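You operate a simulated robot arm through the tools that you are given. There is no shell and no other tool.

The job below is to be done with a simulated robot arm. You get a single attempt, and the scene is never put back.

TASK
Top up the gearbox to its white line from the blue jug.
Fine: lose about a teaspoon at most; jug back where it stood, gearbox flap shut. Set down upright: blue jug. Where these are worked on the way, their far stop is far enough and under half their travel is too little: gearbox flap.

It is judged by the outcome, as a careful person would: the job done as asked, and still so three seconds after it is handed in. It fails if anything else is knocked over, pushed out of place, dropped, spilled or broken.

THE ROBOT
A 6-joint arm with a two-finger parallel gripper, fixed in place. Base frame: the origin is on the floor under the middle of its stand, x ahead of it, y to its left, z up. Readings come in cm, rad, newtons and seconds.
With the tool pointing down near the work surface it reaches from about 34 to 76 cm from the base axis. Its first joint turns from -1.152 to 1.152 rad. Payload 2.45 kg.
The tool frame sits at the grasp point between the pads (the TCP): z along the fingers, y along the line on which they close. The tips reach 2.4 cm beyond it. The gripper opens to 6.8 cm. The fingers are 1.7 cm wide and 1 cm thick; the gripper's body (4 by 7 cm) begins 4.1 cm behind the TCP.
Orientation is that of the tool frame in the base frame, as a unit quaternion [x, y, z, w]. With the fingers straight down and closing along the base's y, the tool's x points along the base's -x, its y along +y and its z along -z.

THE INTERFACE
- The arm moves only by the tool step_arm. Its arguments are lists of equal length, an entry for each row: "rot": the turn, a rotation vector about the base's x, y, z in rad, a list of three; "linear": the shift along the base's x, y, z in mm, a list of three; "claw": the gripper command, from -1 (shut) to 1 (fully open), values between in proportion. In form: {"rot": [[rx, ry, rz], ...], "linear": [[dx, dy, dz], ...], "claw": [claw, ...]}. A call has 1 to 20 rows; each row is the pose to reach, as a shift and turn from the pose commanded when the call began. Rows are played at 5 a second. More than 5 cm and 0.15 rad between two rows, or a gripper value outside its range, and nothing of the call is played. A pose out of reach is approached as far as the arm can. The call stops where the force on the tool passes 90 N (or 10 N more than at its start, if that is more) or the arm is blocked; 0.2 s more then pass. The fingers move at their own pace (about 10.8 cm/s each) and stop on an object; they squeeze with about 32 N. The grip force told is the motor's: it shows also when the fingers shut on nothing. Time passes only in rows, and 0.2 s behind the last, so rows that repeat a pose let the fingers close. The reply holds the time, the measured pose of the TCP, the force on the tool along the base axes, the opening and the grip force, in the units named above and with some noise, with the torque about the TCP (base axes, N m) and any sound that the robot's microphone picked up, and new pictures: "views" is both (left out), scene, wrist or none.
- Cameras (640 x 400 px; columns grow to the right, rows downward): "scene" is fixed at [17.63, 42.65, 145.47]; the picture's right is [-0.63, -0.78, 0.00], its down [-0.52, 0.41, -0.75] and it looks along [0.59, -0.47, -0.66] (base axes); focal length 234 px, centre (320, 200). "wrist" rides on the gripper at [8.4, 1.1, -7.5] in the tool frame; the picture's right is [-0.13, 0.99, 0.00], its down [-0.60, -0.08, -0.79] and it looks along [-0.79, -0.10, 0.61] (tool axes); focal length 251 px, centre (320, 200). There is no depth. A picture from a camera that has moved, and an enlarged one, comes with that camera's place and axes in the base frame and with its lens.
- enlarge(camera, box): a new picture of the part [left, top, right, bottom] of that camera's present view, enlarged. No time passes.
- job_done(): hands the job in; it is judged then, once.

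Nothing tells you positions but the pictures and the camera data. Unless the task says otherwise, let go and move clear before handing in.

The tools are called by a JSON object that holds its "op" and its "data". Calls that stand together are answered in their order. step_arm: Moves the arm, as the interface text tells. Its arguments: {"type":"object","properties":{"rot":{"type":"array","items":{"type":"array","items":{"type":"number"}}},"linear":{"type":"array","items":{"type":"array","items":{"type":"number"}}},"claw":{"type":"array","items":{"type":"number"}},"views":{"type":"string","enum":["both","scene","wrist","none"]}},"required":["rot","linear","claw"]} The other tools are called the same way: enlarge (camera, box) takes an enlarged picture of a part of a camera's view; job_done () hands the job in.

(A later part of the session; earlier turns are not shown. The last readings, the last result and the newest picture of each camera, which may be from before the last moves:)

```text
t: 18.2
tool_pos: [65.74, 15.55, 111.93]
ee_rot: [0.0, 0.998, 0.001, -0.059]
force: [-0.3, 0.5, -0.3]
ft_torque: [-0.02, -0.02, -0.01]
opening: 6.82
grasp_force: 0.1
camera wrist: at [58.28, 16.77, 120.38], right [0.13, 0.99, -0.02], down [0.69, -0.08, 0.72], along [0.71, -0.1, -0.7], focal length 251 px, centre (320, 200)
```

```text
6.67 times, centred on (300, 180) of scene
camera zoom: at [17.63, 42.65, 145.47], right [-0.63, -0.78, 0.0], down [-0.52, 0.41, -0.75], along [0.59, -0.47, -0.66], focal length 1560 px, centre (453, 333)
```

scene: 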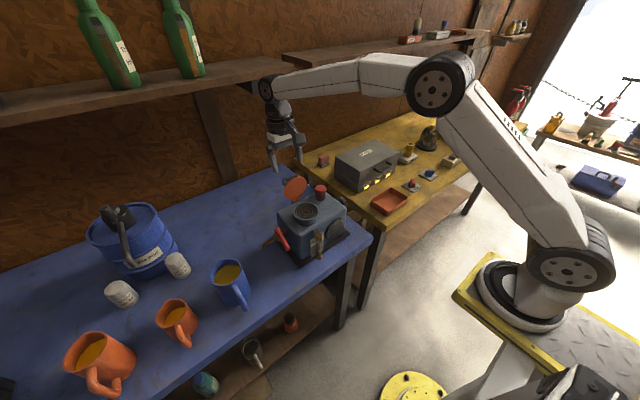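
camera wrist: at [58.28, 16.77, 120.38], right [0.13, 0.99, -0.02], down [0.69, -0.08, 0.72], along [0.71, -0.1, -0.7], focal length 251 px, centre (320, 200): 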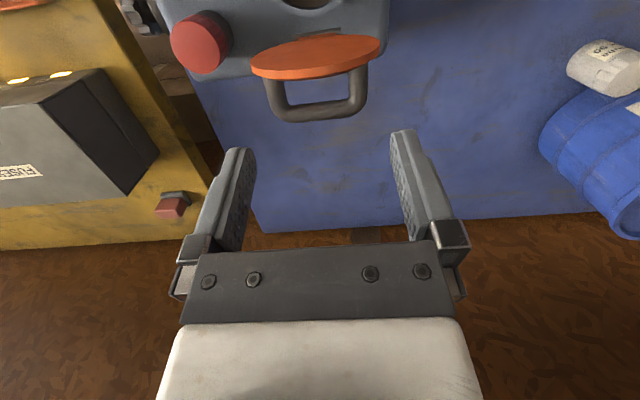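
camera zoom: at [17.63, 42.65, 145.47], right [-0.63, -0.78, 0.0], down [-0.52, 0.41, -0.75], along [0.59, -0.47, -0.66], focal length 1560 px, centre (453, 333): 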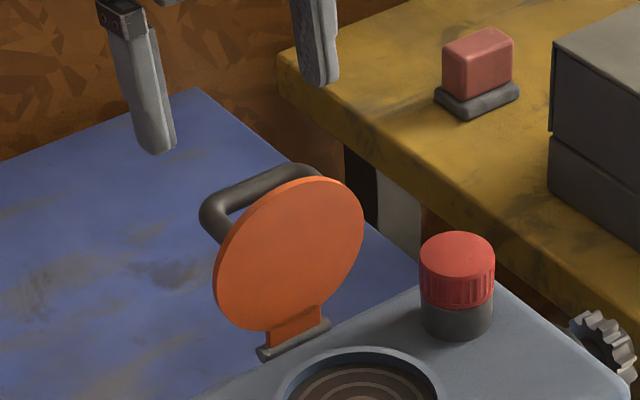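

The flap stands open on its own and the filler is clear. Next I'll go to the jug with the tool pitched about 30° below horizontal to approach its handle from the robot side.

{"op": "step_arm", "data": {"rot": [[0, 0, 0], [0, -0.1, 0], [0, -0.22, 0], [0, -0.34, 0], [0, -0.46, 0], [0, -0.58, 0], [0, -0.7, 0], [0, -0.82, 0], [0, -0.94, 0], [0, -1.06, 0], [0, -1.166, 0], [0, -1.166, 0]], "linear": [[0, 0, 30], [-40, 0, 40], [-85, 20, 40], [-125, 45, 35], [-160, 75, 25], [-190, 110, 10], [-215, 148, -10], [-235, 185, -35], [-248, 220, -65], [-257, 245, -100], [-257, 257, -130], [-257, 257, -130]], "claw": [1, 1, 1, 1, 1, 1, 1, 1, 1, 1, 1, 1]}}

{"op": "enlarge", "data": {"camera": "wrist", "box": [200, 0, 520, 200]}}

{"op": "enlarge", "data": {"camera": "scene", "box": [180, 220, 300, 320]}}

{"op": "enlarge", "data": {"camera": "scene", "box": [260, 160, 370, 260]}}

```text
t: 20.8
tool_pos: [45.5, 38.45, 98.71]
ee_rot: [0.0, 0.865, 0.0, 0.501]
force: [-0.1, -0.3, 0.4]
ft_torque: [0.0, -0.02, -0.01]
opening: 6.77
grasp_force: 0.0
out of reach, approached as far as the arm can: row 9, 10, 11, 12
camera wrist: at [34.85, 39.75, 95.27], right [0.06, 0.99, 0.11], down [-0.39, -0.08, 0.92], along [0.92, -0.1, 0.38], focal length 251 px, centre (320, 200)
```

scene: 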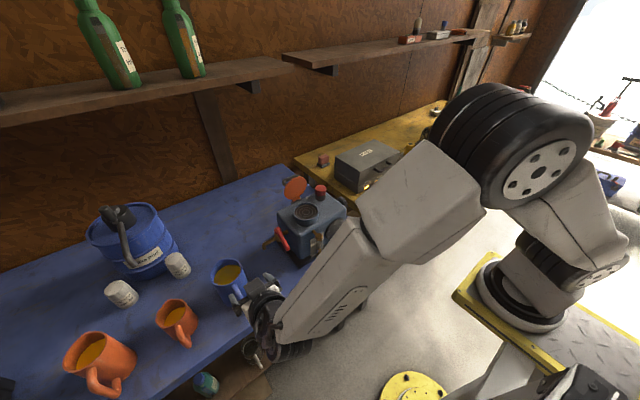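
wrist: 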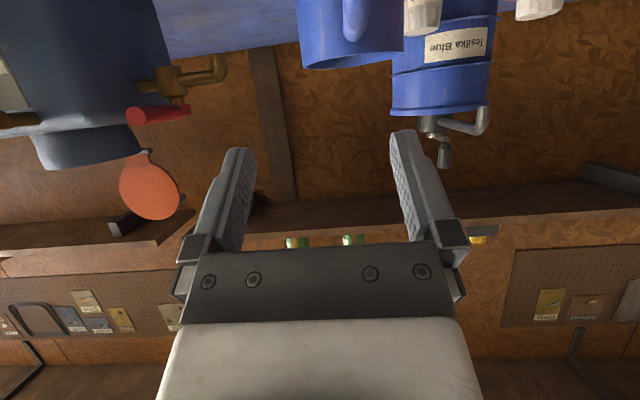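

```text
2.00 times, centred on (360, 100) of wrist
camera zoom: at [34.85, 39.75, 95.27], right [0.06, 0.99, 0.11], down [-0.39, -0.08, 0.92], along [0.92, -0.1, 0.38], focal length 503 px, centre (240, 400)
```

zoom: 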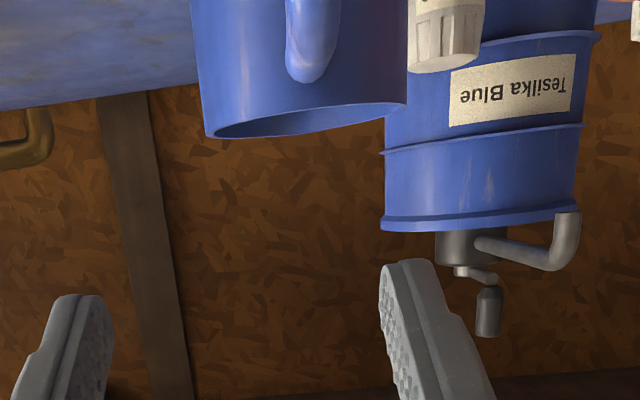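

```text
4.00 times, centred on (240, 270) of scene
camera zoom: at [17.63, 42.65, 145.47], right [-0.63, -0.78, 0.0], down [-0.52, 0.41, -0.75], along [0.59, -0.47, -0.66], focal length 936 px, centre (640, -80)
```

zoom: 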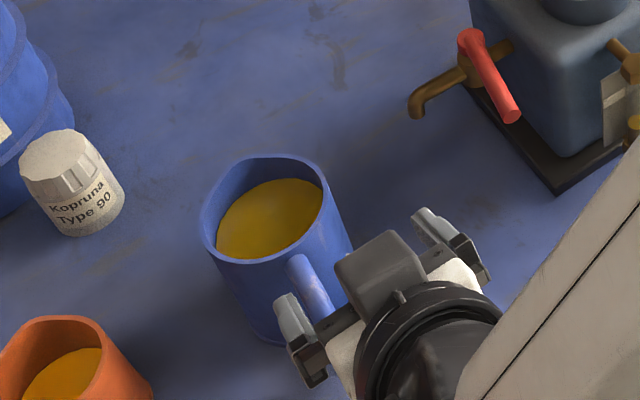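

```text
4.00 times, centred on (315, 210) of scene
camera zoom: at [17.63, 42.65, 145.47], right [-0.63, -0.78, 0.0], down [-0.52, 0.41, -0.75], along [0.59, -0.47, -0.66], focal length 936 px, centre (340, 160)
```

zoom: 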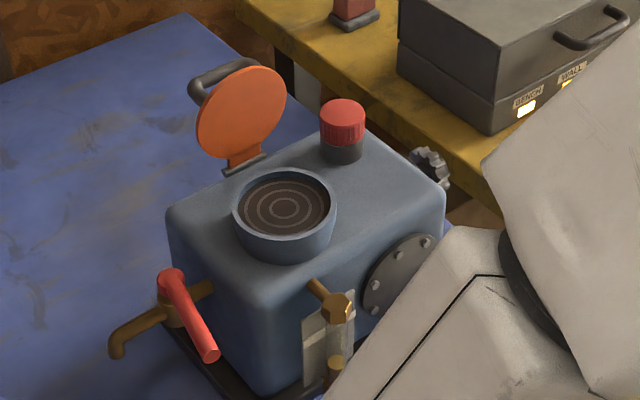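

The jug approach hit a joint limit further back, so I'll come in from above instead: move over the handle line, then descend straddling it. First I'll move to x≈49, y≈41.2.

{"op": "step_arm", "data": {"rot": [[0, 0, 0], [0, 0, 0], [0, 0, 0], [0, 0, 0]], "linear": [[15, 8, -2], [30, 20, -4], [38, 27.5, -7], [38, 27.5, -7]], "claw": [1, 1, 1, 1]}}

{"op": "enlarge", "data": {"camera": "scene", "box": [200, 240, 290, 310]}}

{"op": "enlarge", "data": {"camera": "wrist", "box": [160, 0, 480, 200]}}

```text
t: 21.8
tool_pos: [49.08, 41.32, 98.19]
ee_rot: [0.0, 0.866, -0.001, 0.5]
force: [-0.3, -0.2, 0.1]
ft_torque: [-0.01, -0.03, -0.04]
opening: 6.8
grasp_force: 0.1
camera wrist: at [38.47, 42.51, 94.74], right [0.06, 0.99, 0.11], down [-0.39, -0.08, 0.92], along [0.92, -0.1, 0.38], focal length 251 px, centre (320, 200)
```

scene: 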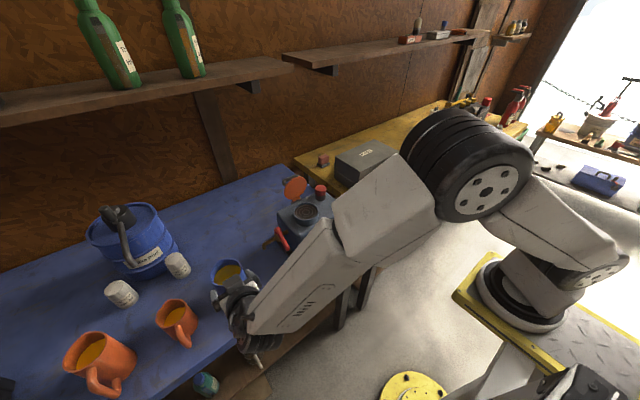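
wrist: 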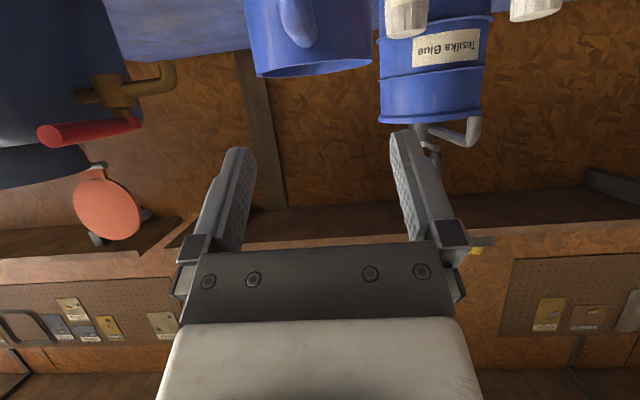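

```text
5.71 times, centred on (245, 275) of scene
camera zoom: at [17.63, 42.65, 145.47], right [-0.63, -0.78, 0.0], down [-0.52, 0.41, -0.75], along [0.59, -0.47, -0.66], focal length 1337 px, centre (749, -229)
```

zoom: 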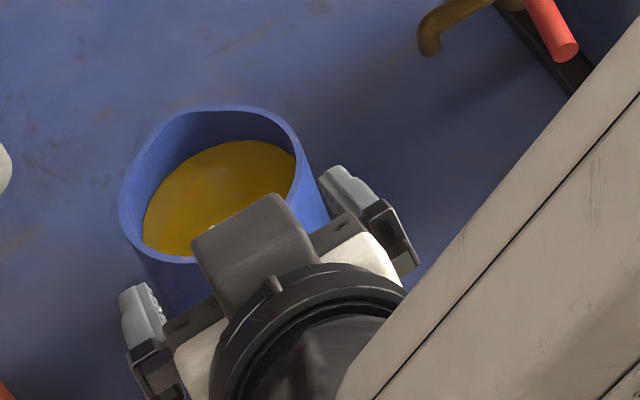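

```text
2.00 times, centred on (320, 100) of wrist
camera zoom: at [38.47, 42.51, 94.74], right [0.06, 0.99, 0.11], down [-0.39, -0.08, 0.92], along [0.92, -0.1, 0.38], focal length 503 px, centre (320, 400)
```

zoom: 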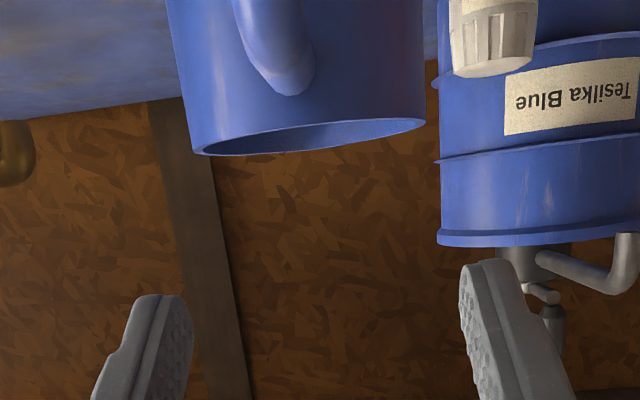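

The fingers straddle the handle line (handle at y≈41.17). I'll descend to handle mid-height.

{"op": "step_arm", "data": {"rot": [[0, 0, 0], [0, 0, 0], [0, 0, 0], [0, 0, 0], [0, 0, 0]], "linear": [[0, -0.5, -25], [0, -0.5, -50], [0, -0.5, -72], [2, -0.5, -90], [2, -0.5, -90]], "claw": [1, 1, 1, 1, 1]}}

{"op": "enlarge", "data": {"camera": "wrist", "box": [160, 0, 480, 200]}}

{"op": "enlarge", "data": {"camera": "scene", "box": [200, 240, 290, 310]}}

```text
t: 23.0
tool_pos: [49.23, 41.38, 89.24]
ee_rot: [0.0, 0.866, 0.0, 0.5]
force: [-0.6, 0.8, 0.0]
ft_torque: [0.03, 0.02, 0.02]
opening: 6.79
grasp_force: 0.0
camera wrist: at [38.53, 42.53, 85.67], right [0.06, 0.99, 0.11], down [-0.39, -0.08, 0.92], along [0.92, -0.1, 0.38], focal length 251 px, centre (320, 200)
```

scene: 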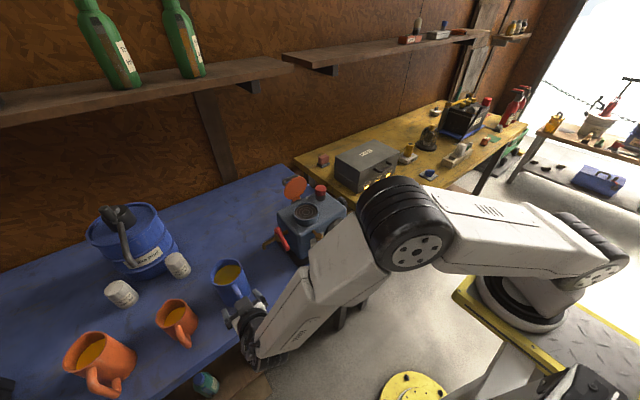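
wrist: 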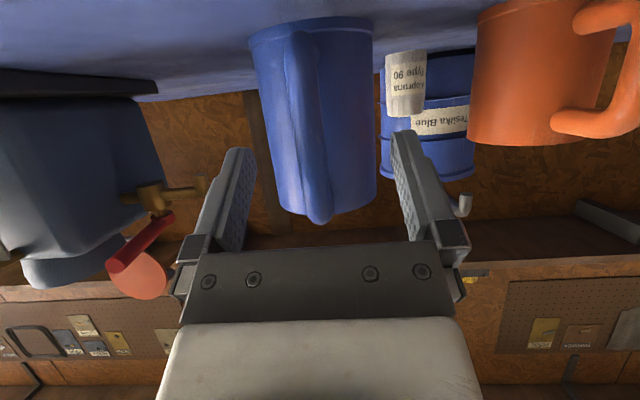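

```text
2.00 times, centred on (320, 100) of wrist
camera zoom: at [38.53, 42.53, 85.67], right [0.06, 0.99, 0.11], down [-0.39, -0.08, 0.92], along [0.92, -0.1, 0.38], focal length 503 px, centre (320, 400)
```

zoom: 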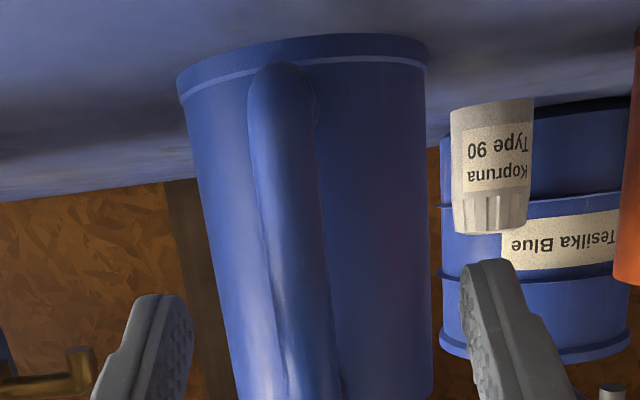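

```text
5.71 times, centred on (245, 275) of scene
camera zoom: at [17.63, 42.65, 145.47], right [-0.63, -0.78, 0.0], down [-0.52, 0.41, -0.75], along [0.59, -0.47, -0.66], focal length 1337 px, centre (749, -229)
```

zoom: 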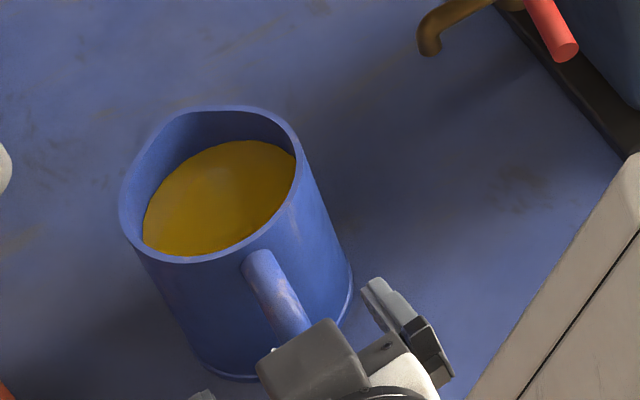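

{"op": "enlarge", "data": {"camera": "wrist", "box": [220, 10, 460, 240]}}

```text
1.74 times, centred on (340, 125) of wrist
camera zoom: at [38.53, 42.53, 85.67], right [0.06, 0.99, 0.11], down [-0.39, -0.08, 0.92], along [0.92, -0.1, 0.38], focal length 437 px, centre (285, 330)
```

zoom: 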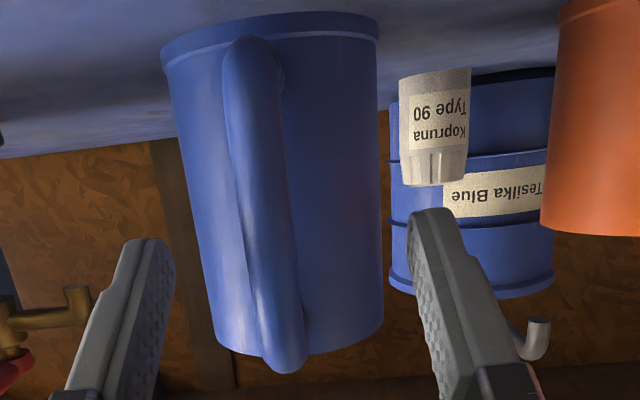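

The handle is between the fingers, slightly to the −y side. I'll advance about 1 cm, shift 2.5 mm in y, and close on the handle bar.

{"op": "step_arm", "data": {"rot": [[0, 0, 0], [0, 0, 0], [0, 0, 0]], "linear": [[5, -2.5, 0], [10.7, -2.5, 0.5], [10.7, -2.5, 0.5]], "claw": [1, 1, 1]}}

{"op": "enlarge", "data": {"camera": "wrist", "box": [220, 10, 460, 240]}}

{"op": "enlarge", "data": {"camera": "scene", "box": [200, 240, 290, 310]}}

```text
t: 23.8
tool_pos: [50.35, 41.01, 89.4]
ee_rot: [0.0, 0.866, 0.0, 0.5]
force: [-0.6, -0.3, -0.3]
ft_torque: [0.01, 0.04, 0.04]
opening: 6.83
grasp_force: 0.1
camera wrist: at [39.63, 42.22, 85.78], right [0.06, 0.99, 0.11], down [-0.39, -0.08, 0.92], along [0.92, -0.1, 0.38], focal length 251 px, centre (320, 200)
```

scene: 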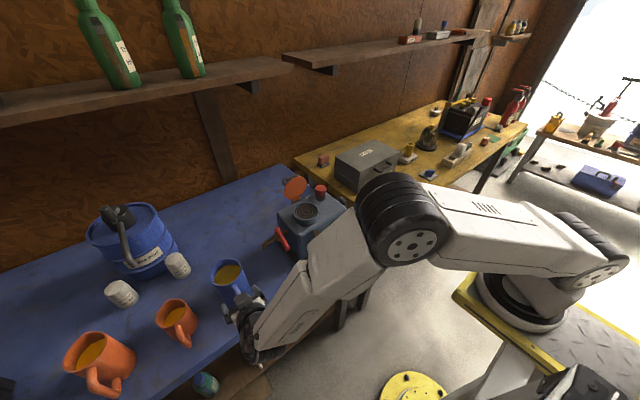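
wrist: 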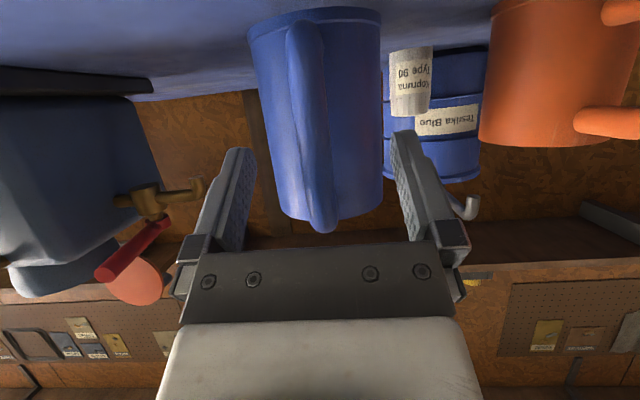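

```text
1.74 times, centred on (340, 125) of wrist
camera zoom: at [39.63, 42.22, 85.78], right [0.06, 0.99, 0.11], down [-0.39, -0.08, 0.92], along [0.92, -0.1, 0.38], focal length 437 px, centre (285, 330)
```

zoom: 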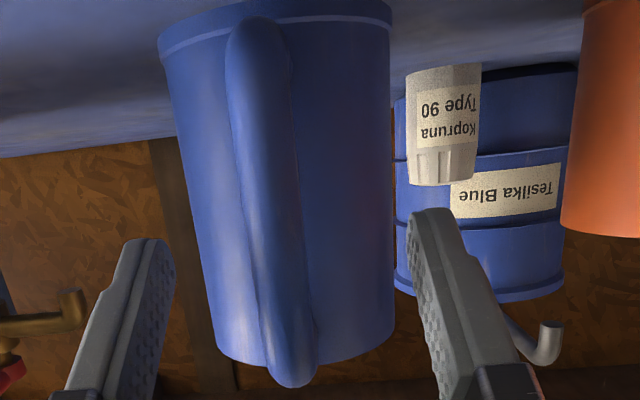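

```text
5.71 times, centred on (245, 275) of scene
camera zoom: at [17.63, 42.65, 145.47], right [-0.63, -0.78, 0.0], down [-0.52, 0.41, -0.75], along [0.59, -0.47, -0.66], focal length 1337 px, centre (749, -229)
```

zoom: 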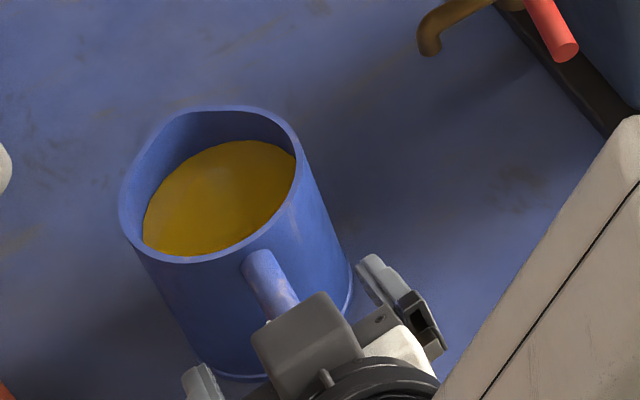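

Alignment looks good. Closing on the handle.

{"op": "step_arm", "data": {"rot": [[0, 0, 0], [0, 0, 0], [0, 0, 0], [0, 0, 0], [0, 0, 0]], "linear": [[0, 1, 0], [0, 1, 0], [0, 1, 0], [0, 1, 0], [0, 1, 0]], "claw": [0.3, -0.2, -0.5, -0.8, -1]}}

{"op": "enlarge", "data": {"camera": "scene", "box": [200, 240, 290, 310]}}

{"op": "enlarge", "data": {"camera": "wrist", "box": [220, 10, 460, 240]}}

```text
t: 25.0
tool_pos: [50.2, 41.15, 89.37]
ee_rot: [0.0, 0.866, 0.0, 0.5]
force: [0.3, 1.0, 0.2]
ft_torque: [0.02, 0.03, 0.01]
opening: 1.29
grasp_force: 32.0
camera wrist: at [39.61, 42.31, 85.84], right [0.06, 0.99, 0.11], down [-0.39, -0.08, 0.92], along [0.92, -0.1, 0.38], focal length 251 px, centre (320, 200)
```

scene: 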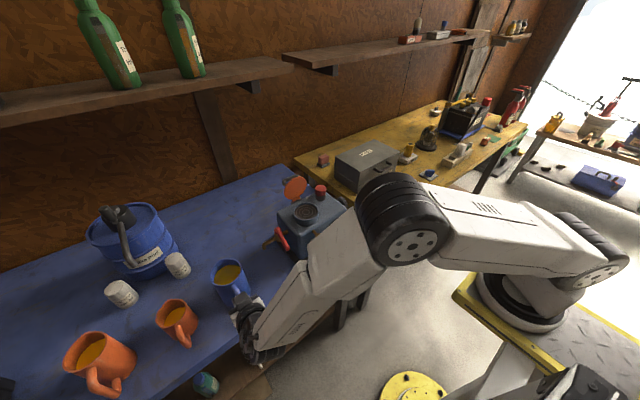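
wrist: 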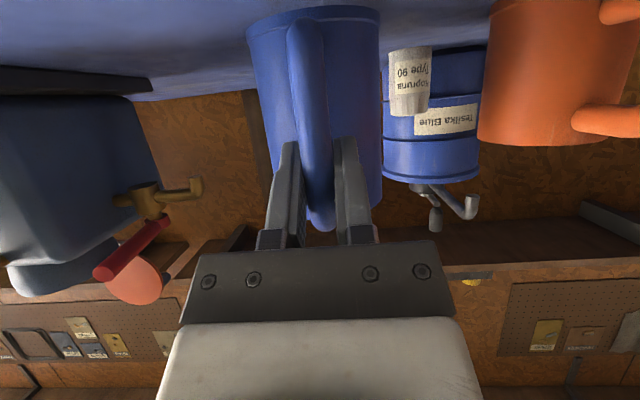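

```text
5.71 times, centred on (245, 275) of scene
camera zoom: at [17.63, 42.65, 145.47], right [-0.63, -0.78, 0.0], down [-0.52, 0.41, -0.75], along [0.59, -0.47, -0.66], focal length 1337 px, centre (749, -229)
```

zoom: 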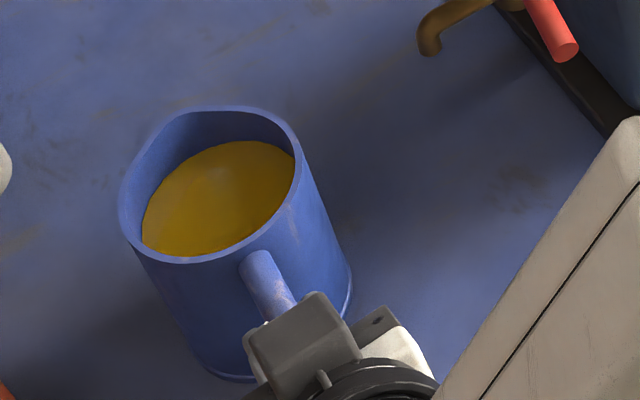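

```text
1.74 times, centred on (340, 125) of wrist
camera zoom: at [39.61, 42.31, 85.84], right [0.06, 0.99, 0.11], down [-0.39, -0.08, 0.92], along [0.92, -0.1, 0.38], focal length 437 px, centre (285, 330)
```

zoom: 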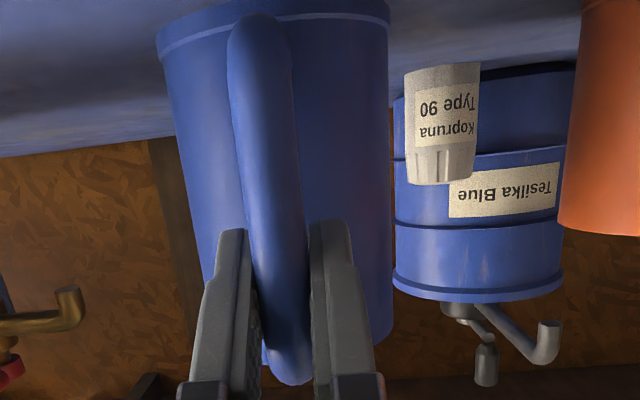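

The handle is gripped (opening 1.29, 32 N) and the jug hasn't moved. I'll lift it slowly a few centimetres and check for slipping.

{"op": "step_arm", "data": {"rot": [[0, 0, 0], [0, 0, 0], [0, 0, 0], [0, 0, 0], [0, 0, 0], [0, 0, 0]], "linear": [[0, 0, 3], [0, 0, 8], [0, 0, 15], [0, 0, 22], [0, 0, 30], [0, 0, 30]], "claw": [-1, -1, -1, -1, -1, -1]}}

{"op": "enlarge", "data": {"camera": "wrist", "box": [220, 10, 460, 240]}}

{"op": "enlarge", "data": {"camera": "scene", "box": [200, 240, 290, 310]}}

```text
t: 26.4
tool_pos: [50.34, 41.09, 92.28]
ee_rot: [-0.001, 0.866, 0.0, 0.5]
force: [0.6, -0.1, -3.1]
ft_torque: [0.0, 0.25, 0.0]
opening: 1.31
grasp_force: 32.1
camera wrist: at [39.66, 42.3, 88.76], right [0.06, 0.99, 0.11], down [-0.39, -0.08, 0.92], along [0.92, -0.1, 0.38], focal length 251 px, centre (320, 200)
```

scene: 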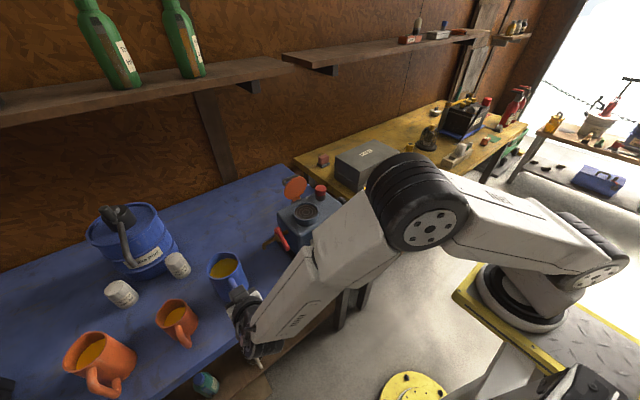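
wrist: 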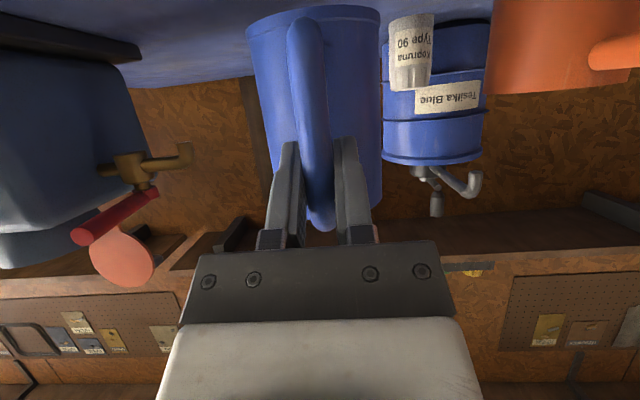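

```text
1.74 times, centred on (340, 125) of wrist
camera zoom: at [39.66, 42.3, 88.76], right [0.06, 0.99, 0.11], down [-0.39, -0.08, 0.92], along [0.92, -0.1, 0.38], focal length 437 px, centre (285, 330)
```

zoom: 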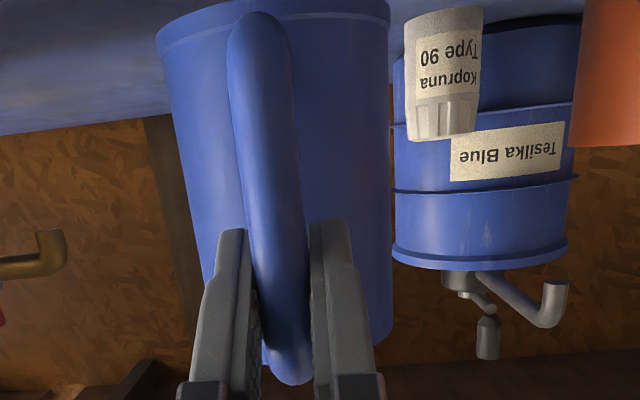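

```text
5.71 times, centred on (245, 275) of scene
camera zoom: at [17.63, 42.66, 145.47], right [-0.63, -0.78, 0.0], down [-0.52, 0.41, -0.75], along [0.59, -0.47, -0.66], focal length 1337 px, centre (749, -229)
```

zoom: 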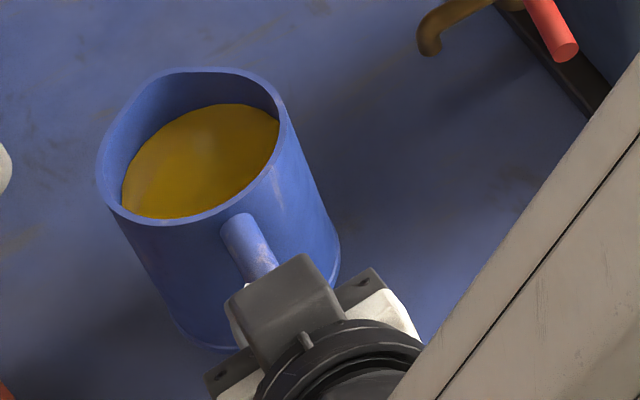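

The jug is held firmly without slipping, at about 0.32 kg total. I'll raise it high and carry it upright, slowly, over to the front side of the gearbox.

{"op": "step_arm", "data": {"rot": [[0, 0, 0], [0, 0, 0], [0, 0, 0], [0, 0, 0], [0, 0, 0], [0, 0, 0], [0, 0, 0], [0, 0, 0], [0, 0, 0], [0, 0, 0], [0, 0, 0], [0, 0, 0], [0, 0, 0], [0, 0, 0], [0, 0, 0], [0, 0, 0], [0, 0, 0], [0, 0, 0], [0, 0, 0], [0, 0, 0]], "linear": [[0, 0, 8], [0, 0, 25], [0, 0, 50], [0, 0, 75], [0, 0, 100], [0, 0, 125], [0, 0, 150], [0, 0, 172], [0, -8, 188], [-2, -25, 196], [-4, -50, 197], [-6, -77, 197], [-9, -105, 197], [-11, -133, 197], [-13, -161, 197], [-15, -189, 197], [-17, -215, 197], [-18, -237, 197], [-18, -251, 197], [-18, -257, 197]], "claw": [-1, -1, -1, -1, -1, -1, -1, -1, -1, -1, -1, -1, -1, -1, -1, -1, -1, -1, -1, -1]}}

{"op": "enlarge", "data": {"camera": "scene", "box": [250, 140, 400, 260]}}

```text
t: 30.6
tool_pos: [48.59, 15.32, 111.95]
ee_rot: [0.0, 0.866, 0.0, 0.5]
force: [0.3, 0.3, -4.2]
ft_torque: [0.0, 0.24, -0.02]
opening: 1.3
grasp_force: 32.0
camera wrist: at [37.89, 16.42, 108.52], right [0.06, 0.99, 0.11], down [-0.38, -0.08, 0.92], along [0.92, -0.1, 0.38], focal length 251 px, centre (320, 200)
```

scene: 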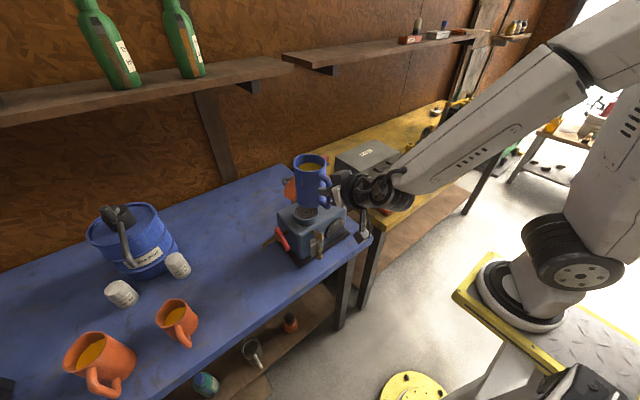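
wrist: 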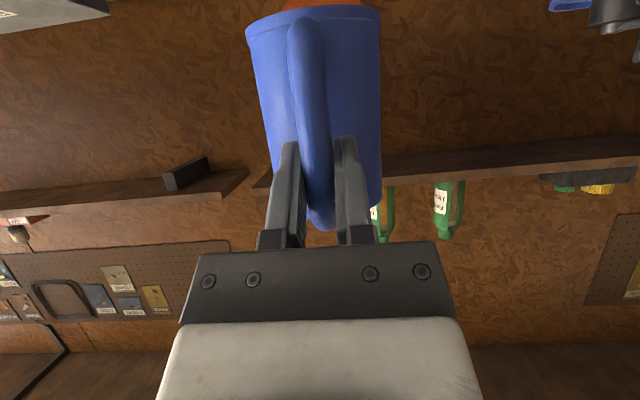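

```text
3.33 times, centred on (325, 200) of scene
camera zoom: at [17.63, 42.65, 145.47], right [-0.63, -0.78, 0.0], down [-0.52, 0.41, -0.75], along [0.59, -0.47, -0.66], focal length 780 px, centre (303, 200)
```

zoom: 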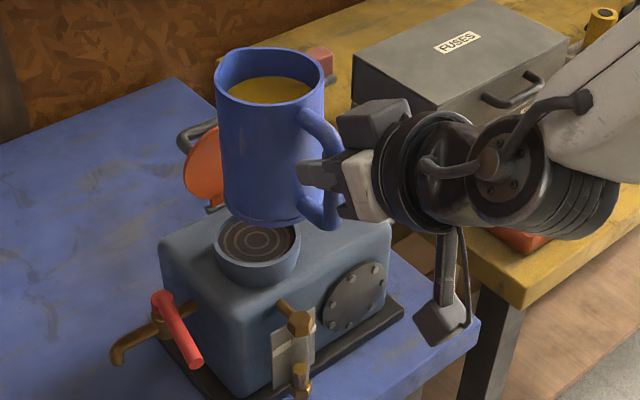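

The jug is upright above the gearbox with nothing spilled. I'll take a baseline look at the gauge before pouring.

{"op": "enlarge", "data": {"camera": "scene", "box": [300, 225, 340, 255]}}

{"op": "enlarge", "data": {"camera": "scene", "box": [285, 145, 335, 180]}}

```text
13.33 times, centred on (320, 240) of scene
camera zoom: at [17.63, 42.65, 145.47], right [-0.63, -0.78, 0.0], down [-0.52, 0.41, -0.75], along [0.59, -0.47, -0.66], focal length 3120 px, centre (320, -333)
```

zoom: 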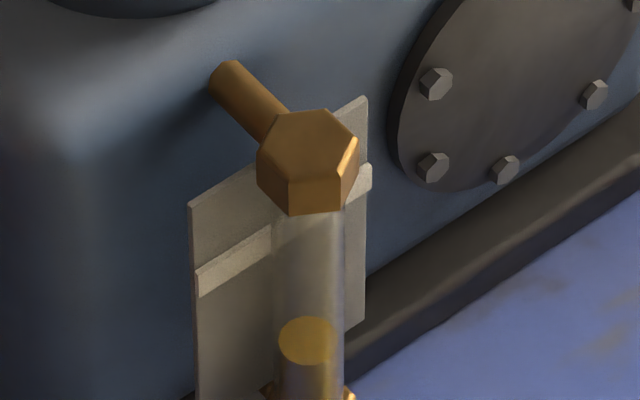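

```text
11.43 times, centred on (310, 162) of scene
camera zoom: at [17.63, 42.65, 145.47], right [-0.63, -0.78, 0.0], down [-0.52, 0.41, -0.75], along [0.59, -0.47, -0.66], focal length 2674 px, centre (434, 629)
```

zoom: 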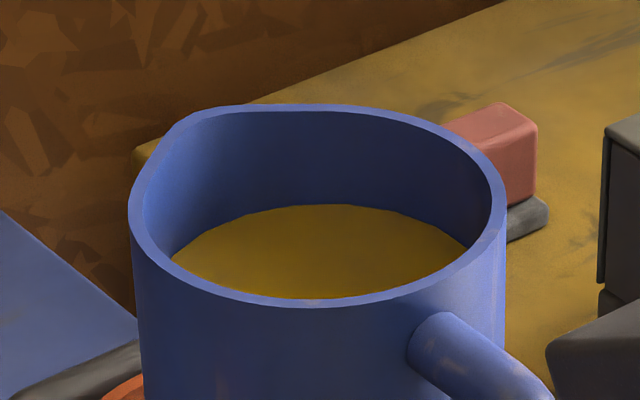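

The gauge is clear in this view: the oil disc is at row ~340 and the white line corresponds to about row 258 after correcting for parallax. I'll tilt the jug to about 30°, just short of flowing, with the spout over the filler.

{"op": "step_arm", "data": {"rot": [[0, 0.03, 0], [0, 0.08, 0], [0, 0.13, 0], [0, 0.18, 0], [0, 0.23, 0], [0, 0.28, 0], [0, 0.33, 0], [0, 0.38, 0], [0, 0.43, 0], [0, 0.47, 0], [0, 0.5, 0], [0, 0.5, 0]], "linear": [[-3, 0, -1], [-8, 1, -3], [-12, 1, -5], [-16, 2, -7], [-20, 2, -9], [-24, 2, -12], [-27, 2, -15], [-30, 2, -18], [-32, 2, -21], [-34, 2, -23], [-35, 2, -24], [-35, 2, -24]], "claw": [-1, -1, -1, -1, -1, -1, -1, -1, -1, -1, -1, -1]}}

{"op": "enlarge", "data": {"camera": "scene", "box": [250, 140, 400, 260]}}

{"op": "enlarge", "data": {"camera": "scene", "box": [300, 225, 340, 255]}}

```text
t: 33.2
tool_pos: [44.93, 15.63, 109.65]
ee_rot: [-0.001, 0.963, 0.0, 0.271]
force: [1.2, 0.7, -4.0]
ft_torque: [0.04, 0.2, -0.02]
opening: 1.32
grasp_force: 32.1
camera wrist: at [33.94, 16.73, 111.74], right [0.11, 0.99, 0.07], down [0.1, -0.08, 0.99], along [0.99, -0.1, -0.11], focal length 251 px, centre (320, 200)
```

scene: 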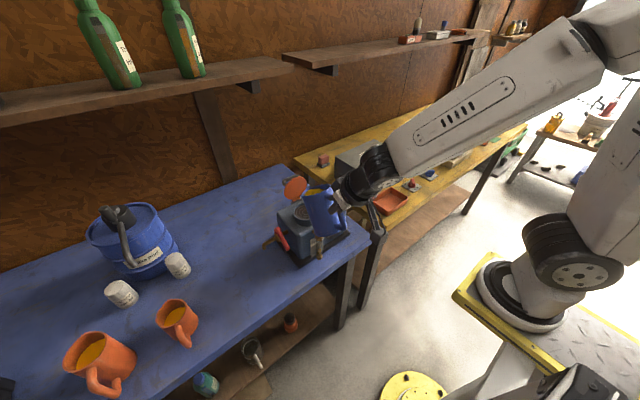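
wrist: 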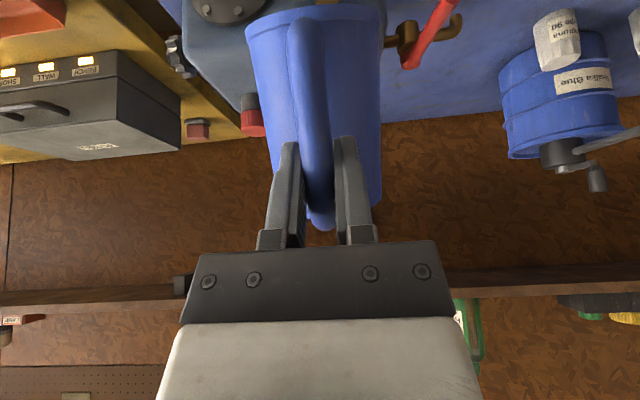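

```text
3.33 times, centred on (325, 200) of scene
camera zoom: at [17.63, 42.65, 145.47], right [-0.63, -0.78, 0.0], down [-0.52, 0.41, -0.75], along [0.59, -0.47, -0.66], focal length 780 px, centre (303, 200)
```

zoom: 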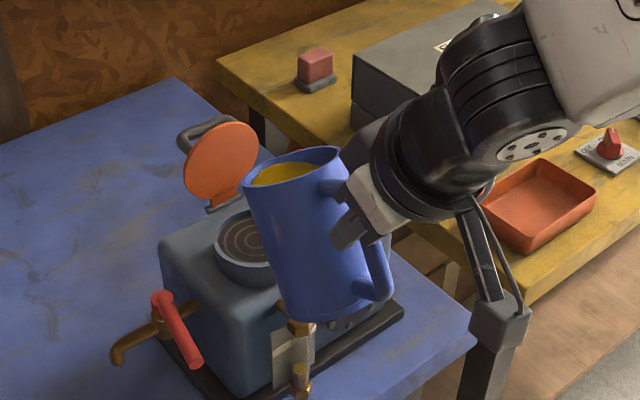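

```text
13.33 times, centred on (320, 240) of scene
camera zoom: at [17.63, 42.65, 145.47], right [-0.63, -0.78, 0.0], down [-0.52, 0.41, -0.75], along [0.59, -0.47, -0.66], focal length 3120 px, centre (320, -333)
```

zoom: 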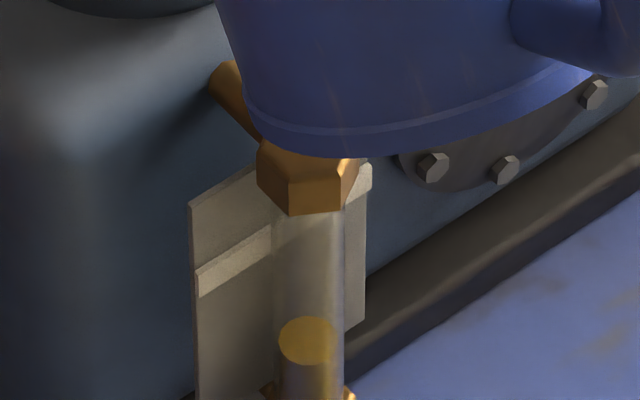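

{"op": "enlarge", "data": {"camera": "scene", "box": [290, 170, 350, 220]}}

```text
8.00 times, centred on (320, 195) of scene
camera zoom: at [17.63, 42.65, 145.47], right [-0.63, -0.78, 0.0], down [-0.52, 0.41, -0.75], along [0.59, -0.47, -0.66], focal length 1872 px, centre (320, 240)
```

zoom: 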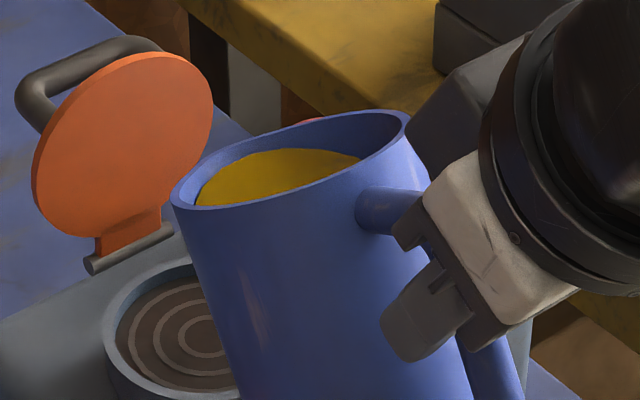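

The oil is close to the lip but not flowing. I'll tilt in small steps now, pausing to check for flow and the gauge.

{"op": "step_arm", "data": {"rot": [[0, 0.02, 0], [0, 0.04, 0], [0, 0.06, 0], [0, 0.08, 0], [0, 0.08, 0]], "linear": [[1, 0, -1], [2, 0, -2], [2, 0, -3], [3, 0, -4], [3, 0, -4]], "claw": [-1, -1, -1, -1, -1], "views": "none"}}

{"op": "enlarge", "data": {"camera": "scene", "box": [290, 170, 350, 220]}}

{"op": "enlarge", "data": {"camera": "scene", "box": [300, 225, 340, 255]}}

```text
t: 34.4
tool_pos: [45.33, 15.49, 109.25]
ee_rot: [0.0, 0.973, 0.0, 0.232]
force: [0.6, 0.1, -5.0]
ft_torque: [0.0, 0.17, 0.0]
opening: 1.27
grasp_force: 32.2
```

```text
8.00 times, centred on (320, 195) of scene
camera zoom: at [17.63, 42.65, 145.47], right [-0.63, -0.78, 0.0], down [-0.52, 0.41, -0.75], along [0.59, -0.47, -0.66], focal length 1872 px, centre (320, 240)
```

zoom: 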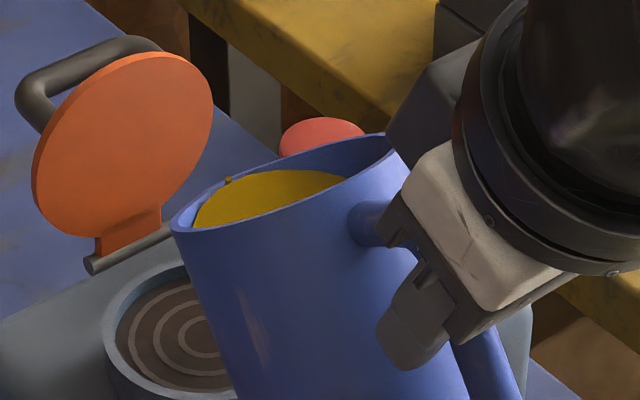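

```text
13.33 times, centred on (320, 240) of scene
camera zoom: at [17.63, 42.65, 145.47], right [-0.63, -0.78, 0.0], down [-0.52, 0.41, -0.75], along [0.59, -0.47, -0.66], focal length 3120 px, centre (320, -333)
```

zoom: 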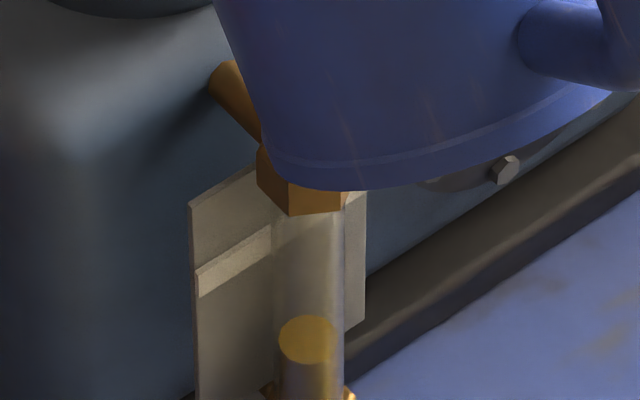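

A drop is forming at the spout, at about (56.3, 15.3), which is over the filler. I'll tilt slightly further and check where the stream lands.

{"op": "step_arm", "data": {"rot": [[0, 0.015, 0], [0, 0.03, 0], [0, 0.03, 0]], "linear": [[0.5, 0, -1], [1, 0, -2], [1, 0, -2]], "claw": [-1, -1, -1], "views": "none"}}

{"op": "enlarge", "data": {"camera": "scene", "box": [290, 170, 350, 220]}}

{"op": "enlarge", "data": {"camera": "scene", "box": [300, 225, 340, 255]}}

```text
t: 35.2
tool_pos: [45.42, 15.62, 109.18]
ee_rot: [0.0, 0.976, 0.0, 0.218]
force: [-0.3, -0.2, -3.5]
ft_torque: [0.01, 0.15, 0.01]
opening: 1.3
grasp_force: 31.8
```

```text
8.00 times, centred on (320, 195) of scene
camera zoom: at [17.63, 42.65, 145.47], right [-0.63, -0.78, 0.0], down [-0.52, 0.41, -0.75], along [0.59, -0.47, -0.66], focal length 1872 px, centre (320, 240)
```

zoom: 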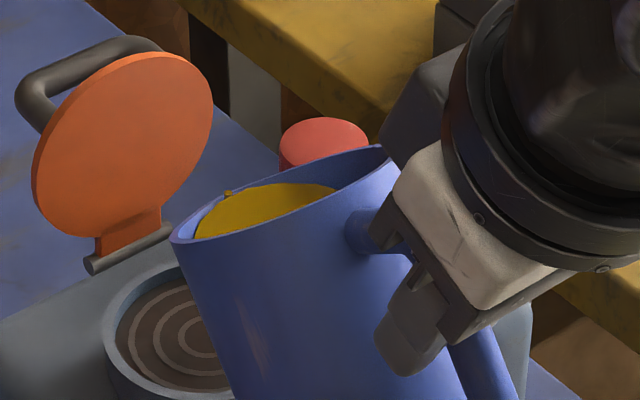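

```text
13.33 times, centred on (320, 240) of scene
camera zoom: at [17.63, 42.65, 145.47], right [-0.63, -0.78, 0.0], down [-0.52, 0.41, -0.75], along [0.59, -0.47, -0.66], focal length 3120 px, centre (320, -333)
```

zoom: 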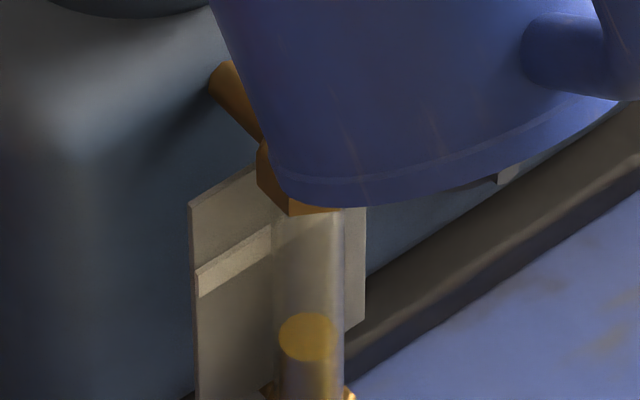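

The gauge has begun to rise, so oil is reaching the gearbox. I'll continue with a slightly larger tilt and hold.

{"op": "step_arm", "data": {"rot": [[0, 0.015, 0], [0, 0.03, 0], [0, 0.04, 0], [0, 0.04, 0], [0, 0.04, 0], [0, 0.04, 0]], "linear": [[0.5, 0, -0.8], [1, 0, -1.5], [1.5, 0, -2], [1.5, 0, -2], [1.5, 0, -2], [1.5, 0, -2]], "claw": [-1, -1, -1, -1, -1, -1], "views": "wrist"}}

{"op": "enlarge", "data": {"camera": "scene", "box": [290, 170, 350, 220]}}

{"op": "enlarge", "data": {"camera": "scene", "box": [300, 225, 340, 255]}}

```text
t: 36.6
tool_pos: [45.51, 15.57, 108.88]
ee_rot: [0.0, 0.98, 0.0, 0.198]
force: [-0.2, -1.0, -3.6]
ft_torque: [0.02, 0.16, -0.02]
opening: 1.32
grasp_force: 32.1
camera wrist: at [34.91, 16.74, 112.53], right [0.12, 0.99, 0.05], down [0.25, -0.08, 0.97], along [0.96, -0.1, -0.26], focal length 251 px, centre (320, 200)
```

wrist: 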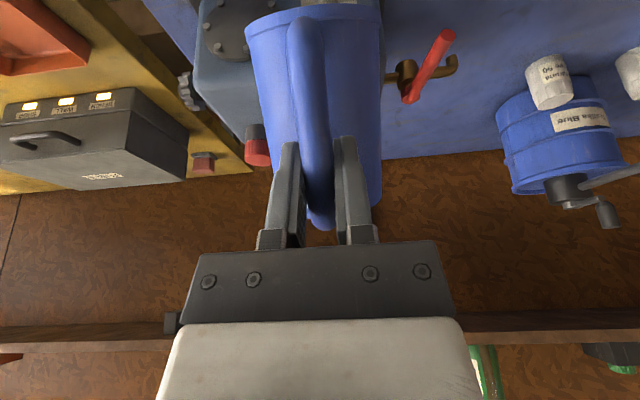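

```text
8.00 times, centred on (320, 195) of scene
camera zoom: at [17.63, 42.65, 145.47], right [-0.63, -0.78, 0.0], down [-0.52, 0.41, -0.75], along [0.59, -0.47, -0.66], focal length 1872 px, centre (320, 240)
```

zoom: 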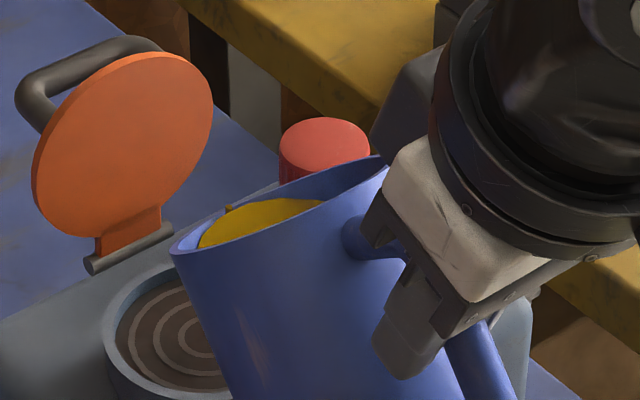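

```text
13.33 times, centred on (320, 240) of scene
camera zoom: at [17.63, 42.65, 145.47], right [-0.63, -0.78, 0.0], down [-0.52, 0.41, -0.75], along [0.59, -0.47, -0.66], focal length 3120 px, centre (320, -333)
```

zoom: 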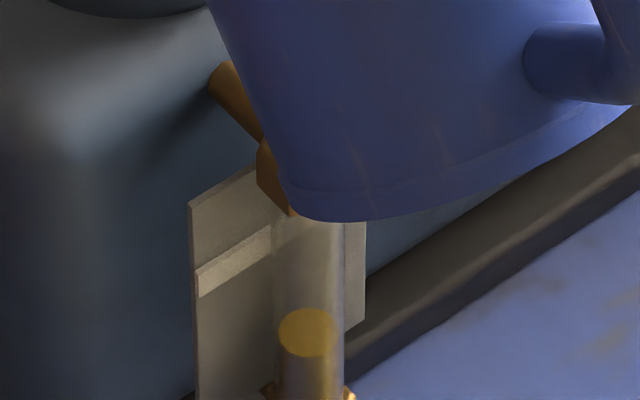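

The level is rising steadily with nothing visible outside the filler. I'll continue to about 45° of tilt, slowly, then hold and check.

{"op": "step_arm", "data": {"rot": [[0, 0.015, 0], [0, 0.03, 0], [0, 0.045, 0], [0, 0.06, 0], [0, 0.075, 0], [0, 0.09, 0], [0, 0.09, 0], [0, 0.09, 0]], "linear": [[0.4, 0, -0.5], [0.8, 0, -1], [1.2, 0, -1.5], [1.6, 0, -2], [2, 0, -2.5], [2.4, 0, -3], [2.4, 0, -3], [2.4, 0, -3]], "claw": [-1, -1, -1, -1, -1, -1, -1, -1], "views": "none"}}

{"op": "enlarge", "data": {"camera": "scene", "box": [290, 170, 350, 220]}}

{"op": "enlarge", "data": {"camera": "scene", "box": [300, 225, 340, 255]}}

```text
t: 38.4
tool_pos: [45.7, 15.55, 108.52]
ee_rot: [0.0, 0.988, 0.0, 0.153]
force: [0.1, 1.1, -2.6]
ft_torque: [-0.04, 0.11, -0.02]
opening: 1.29
grasp_force: 32.1
```

```text
8.00 times, centred on (320, 195) of scene
camera zoom: at [17.63, 42.65, 145.47], right [-0.63, -0.78, 0.0], down [-0.52, 0.41, -0.75], along [0.59, -0.47, -0.66], focal length 1872 px, centre (320, 240)
```

zoom: 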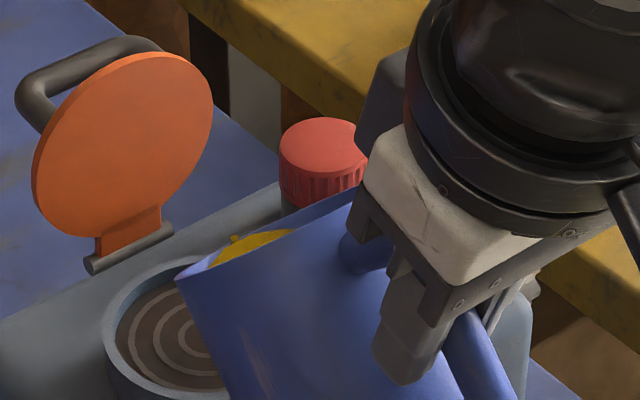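

```text
13.33 times, centred on (320, 240) of scene
camera zoom: at [17.63, 42.65, 145.47], right [-0.63, -0.78, 0.0], down [-0.52, 0.41, -0.75], along [0.59, -0.47, -0.66], focal length 3120 px, centre (320, -333)
```

zoom: 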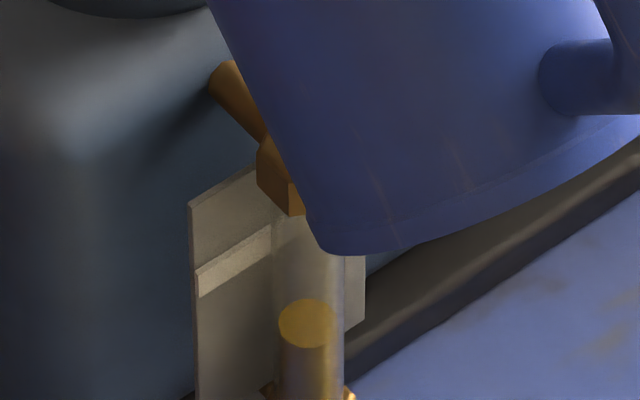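

The level is at row 323, rising as expected with no force change. Continuing the slow tilt.

{"op": "step_arm", "data": {"rot": [[0, 0.015, 0], [0, 0.03, 0], [0, 0.045, 0], [0, 0.06, 0], [0, 0.075, 0], [0, 0.09, 0], [0, 0.105, 0], [0, 0.105, 0], [0, 0.105, 0]], "linear": [[0.6, 0, -0.2], [1.2, 0, -0.4], [1.8, 0, -0.6], [2.5, 0, -0.8], [3.2, 0, -1], [4, 0, -1], [4.8, 0, -1], [4.8, 0, -1], [4.8, 0, -1]], "claw": [-1, -1, -1, -1, -1, -1, -1, -1, -1], "views": "none"}}

{"op": "enlarge", "data": {"camera": "scene", "box": [290, 170, 350, 220]}}

{"op": "enlarge", "data": {"camera": "scene", "box": [300, 225, 340, 255]}}

```text
t: 40.4
tool_pos: [46.18, 15.48, 108.39]
ee_rot: [0.0, 0.995, 0.0, 0.101]
force: [0.2, 0.3, -3.6]
ft_torque: [0.03, 0.08, -0.03]
opening: 1.31
grasp_force: 32.1
```

```text
8.00 times, centred on (320, 195) of scene
camera zoom: at [17.63, 42.65, 145.47], right [-0.63, -0.78, 0.0], down [-0.52, 0.41, -0.75], along [0.59, -0.47, -0.66], focal length 1872 px, centre (320, 240)
```

zoom: 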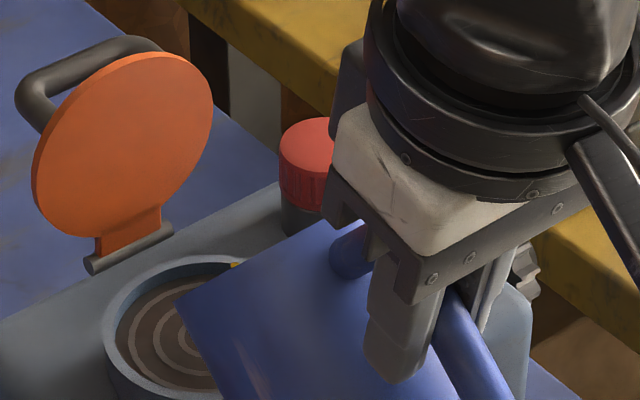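

```text
13.33 times, centred on (320, 240) of scene
camera zoom: at [17.63, 42.65, 145.47], right [-0.63, -0.78, 0.0], down [-0.52, 0.41, -0.75], along [0.59, -0.47, -0.66], focal length 3120 px, centre (320, -333)
```

zoom: 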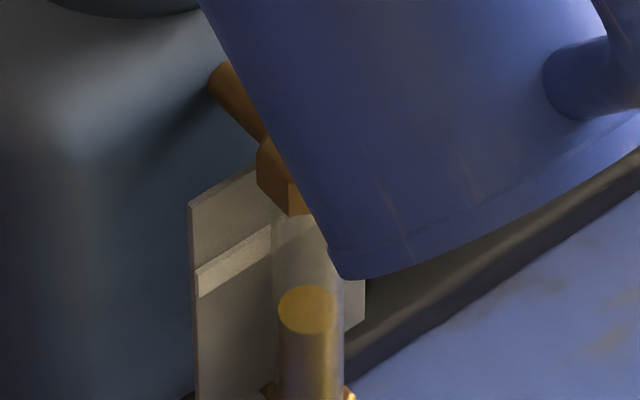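

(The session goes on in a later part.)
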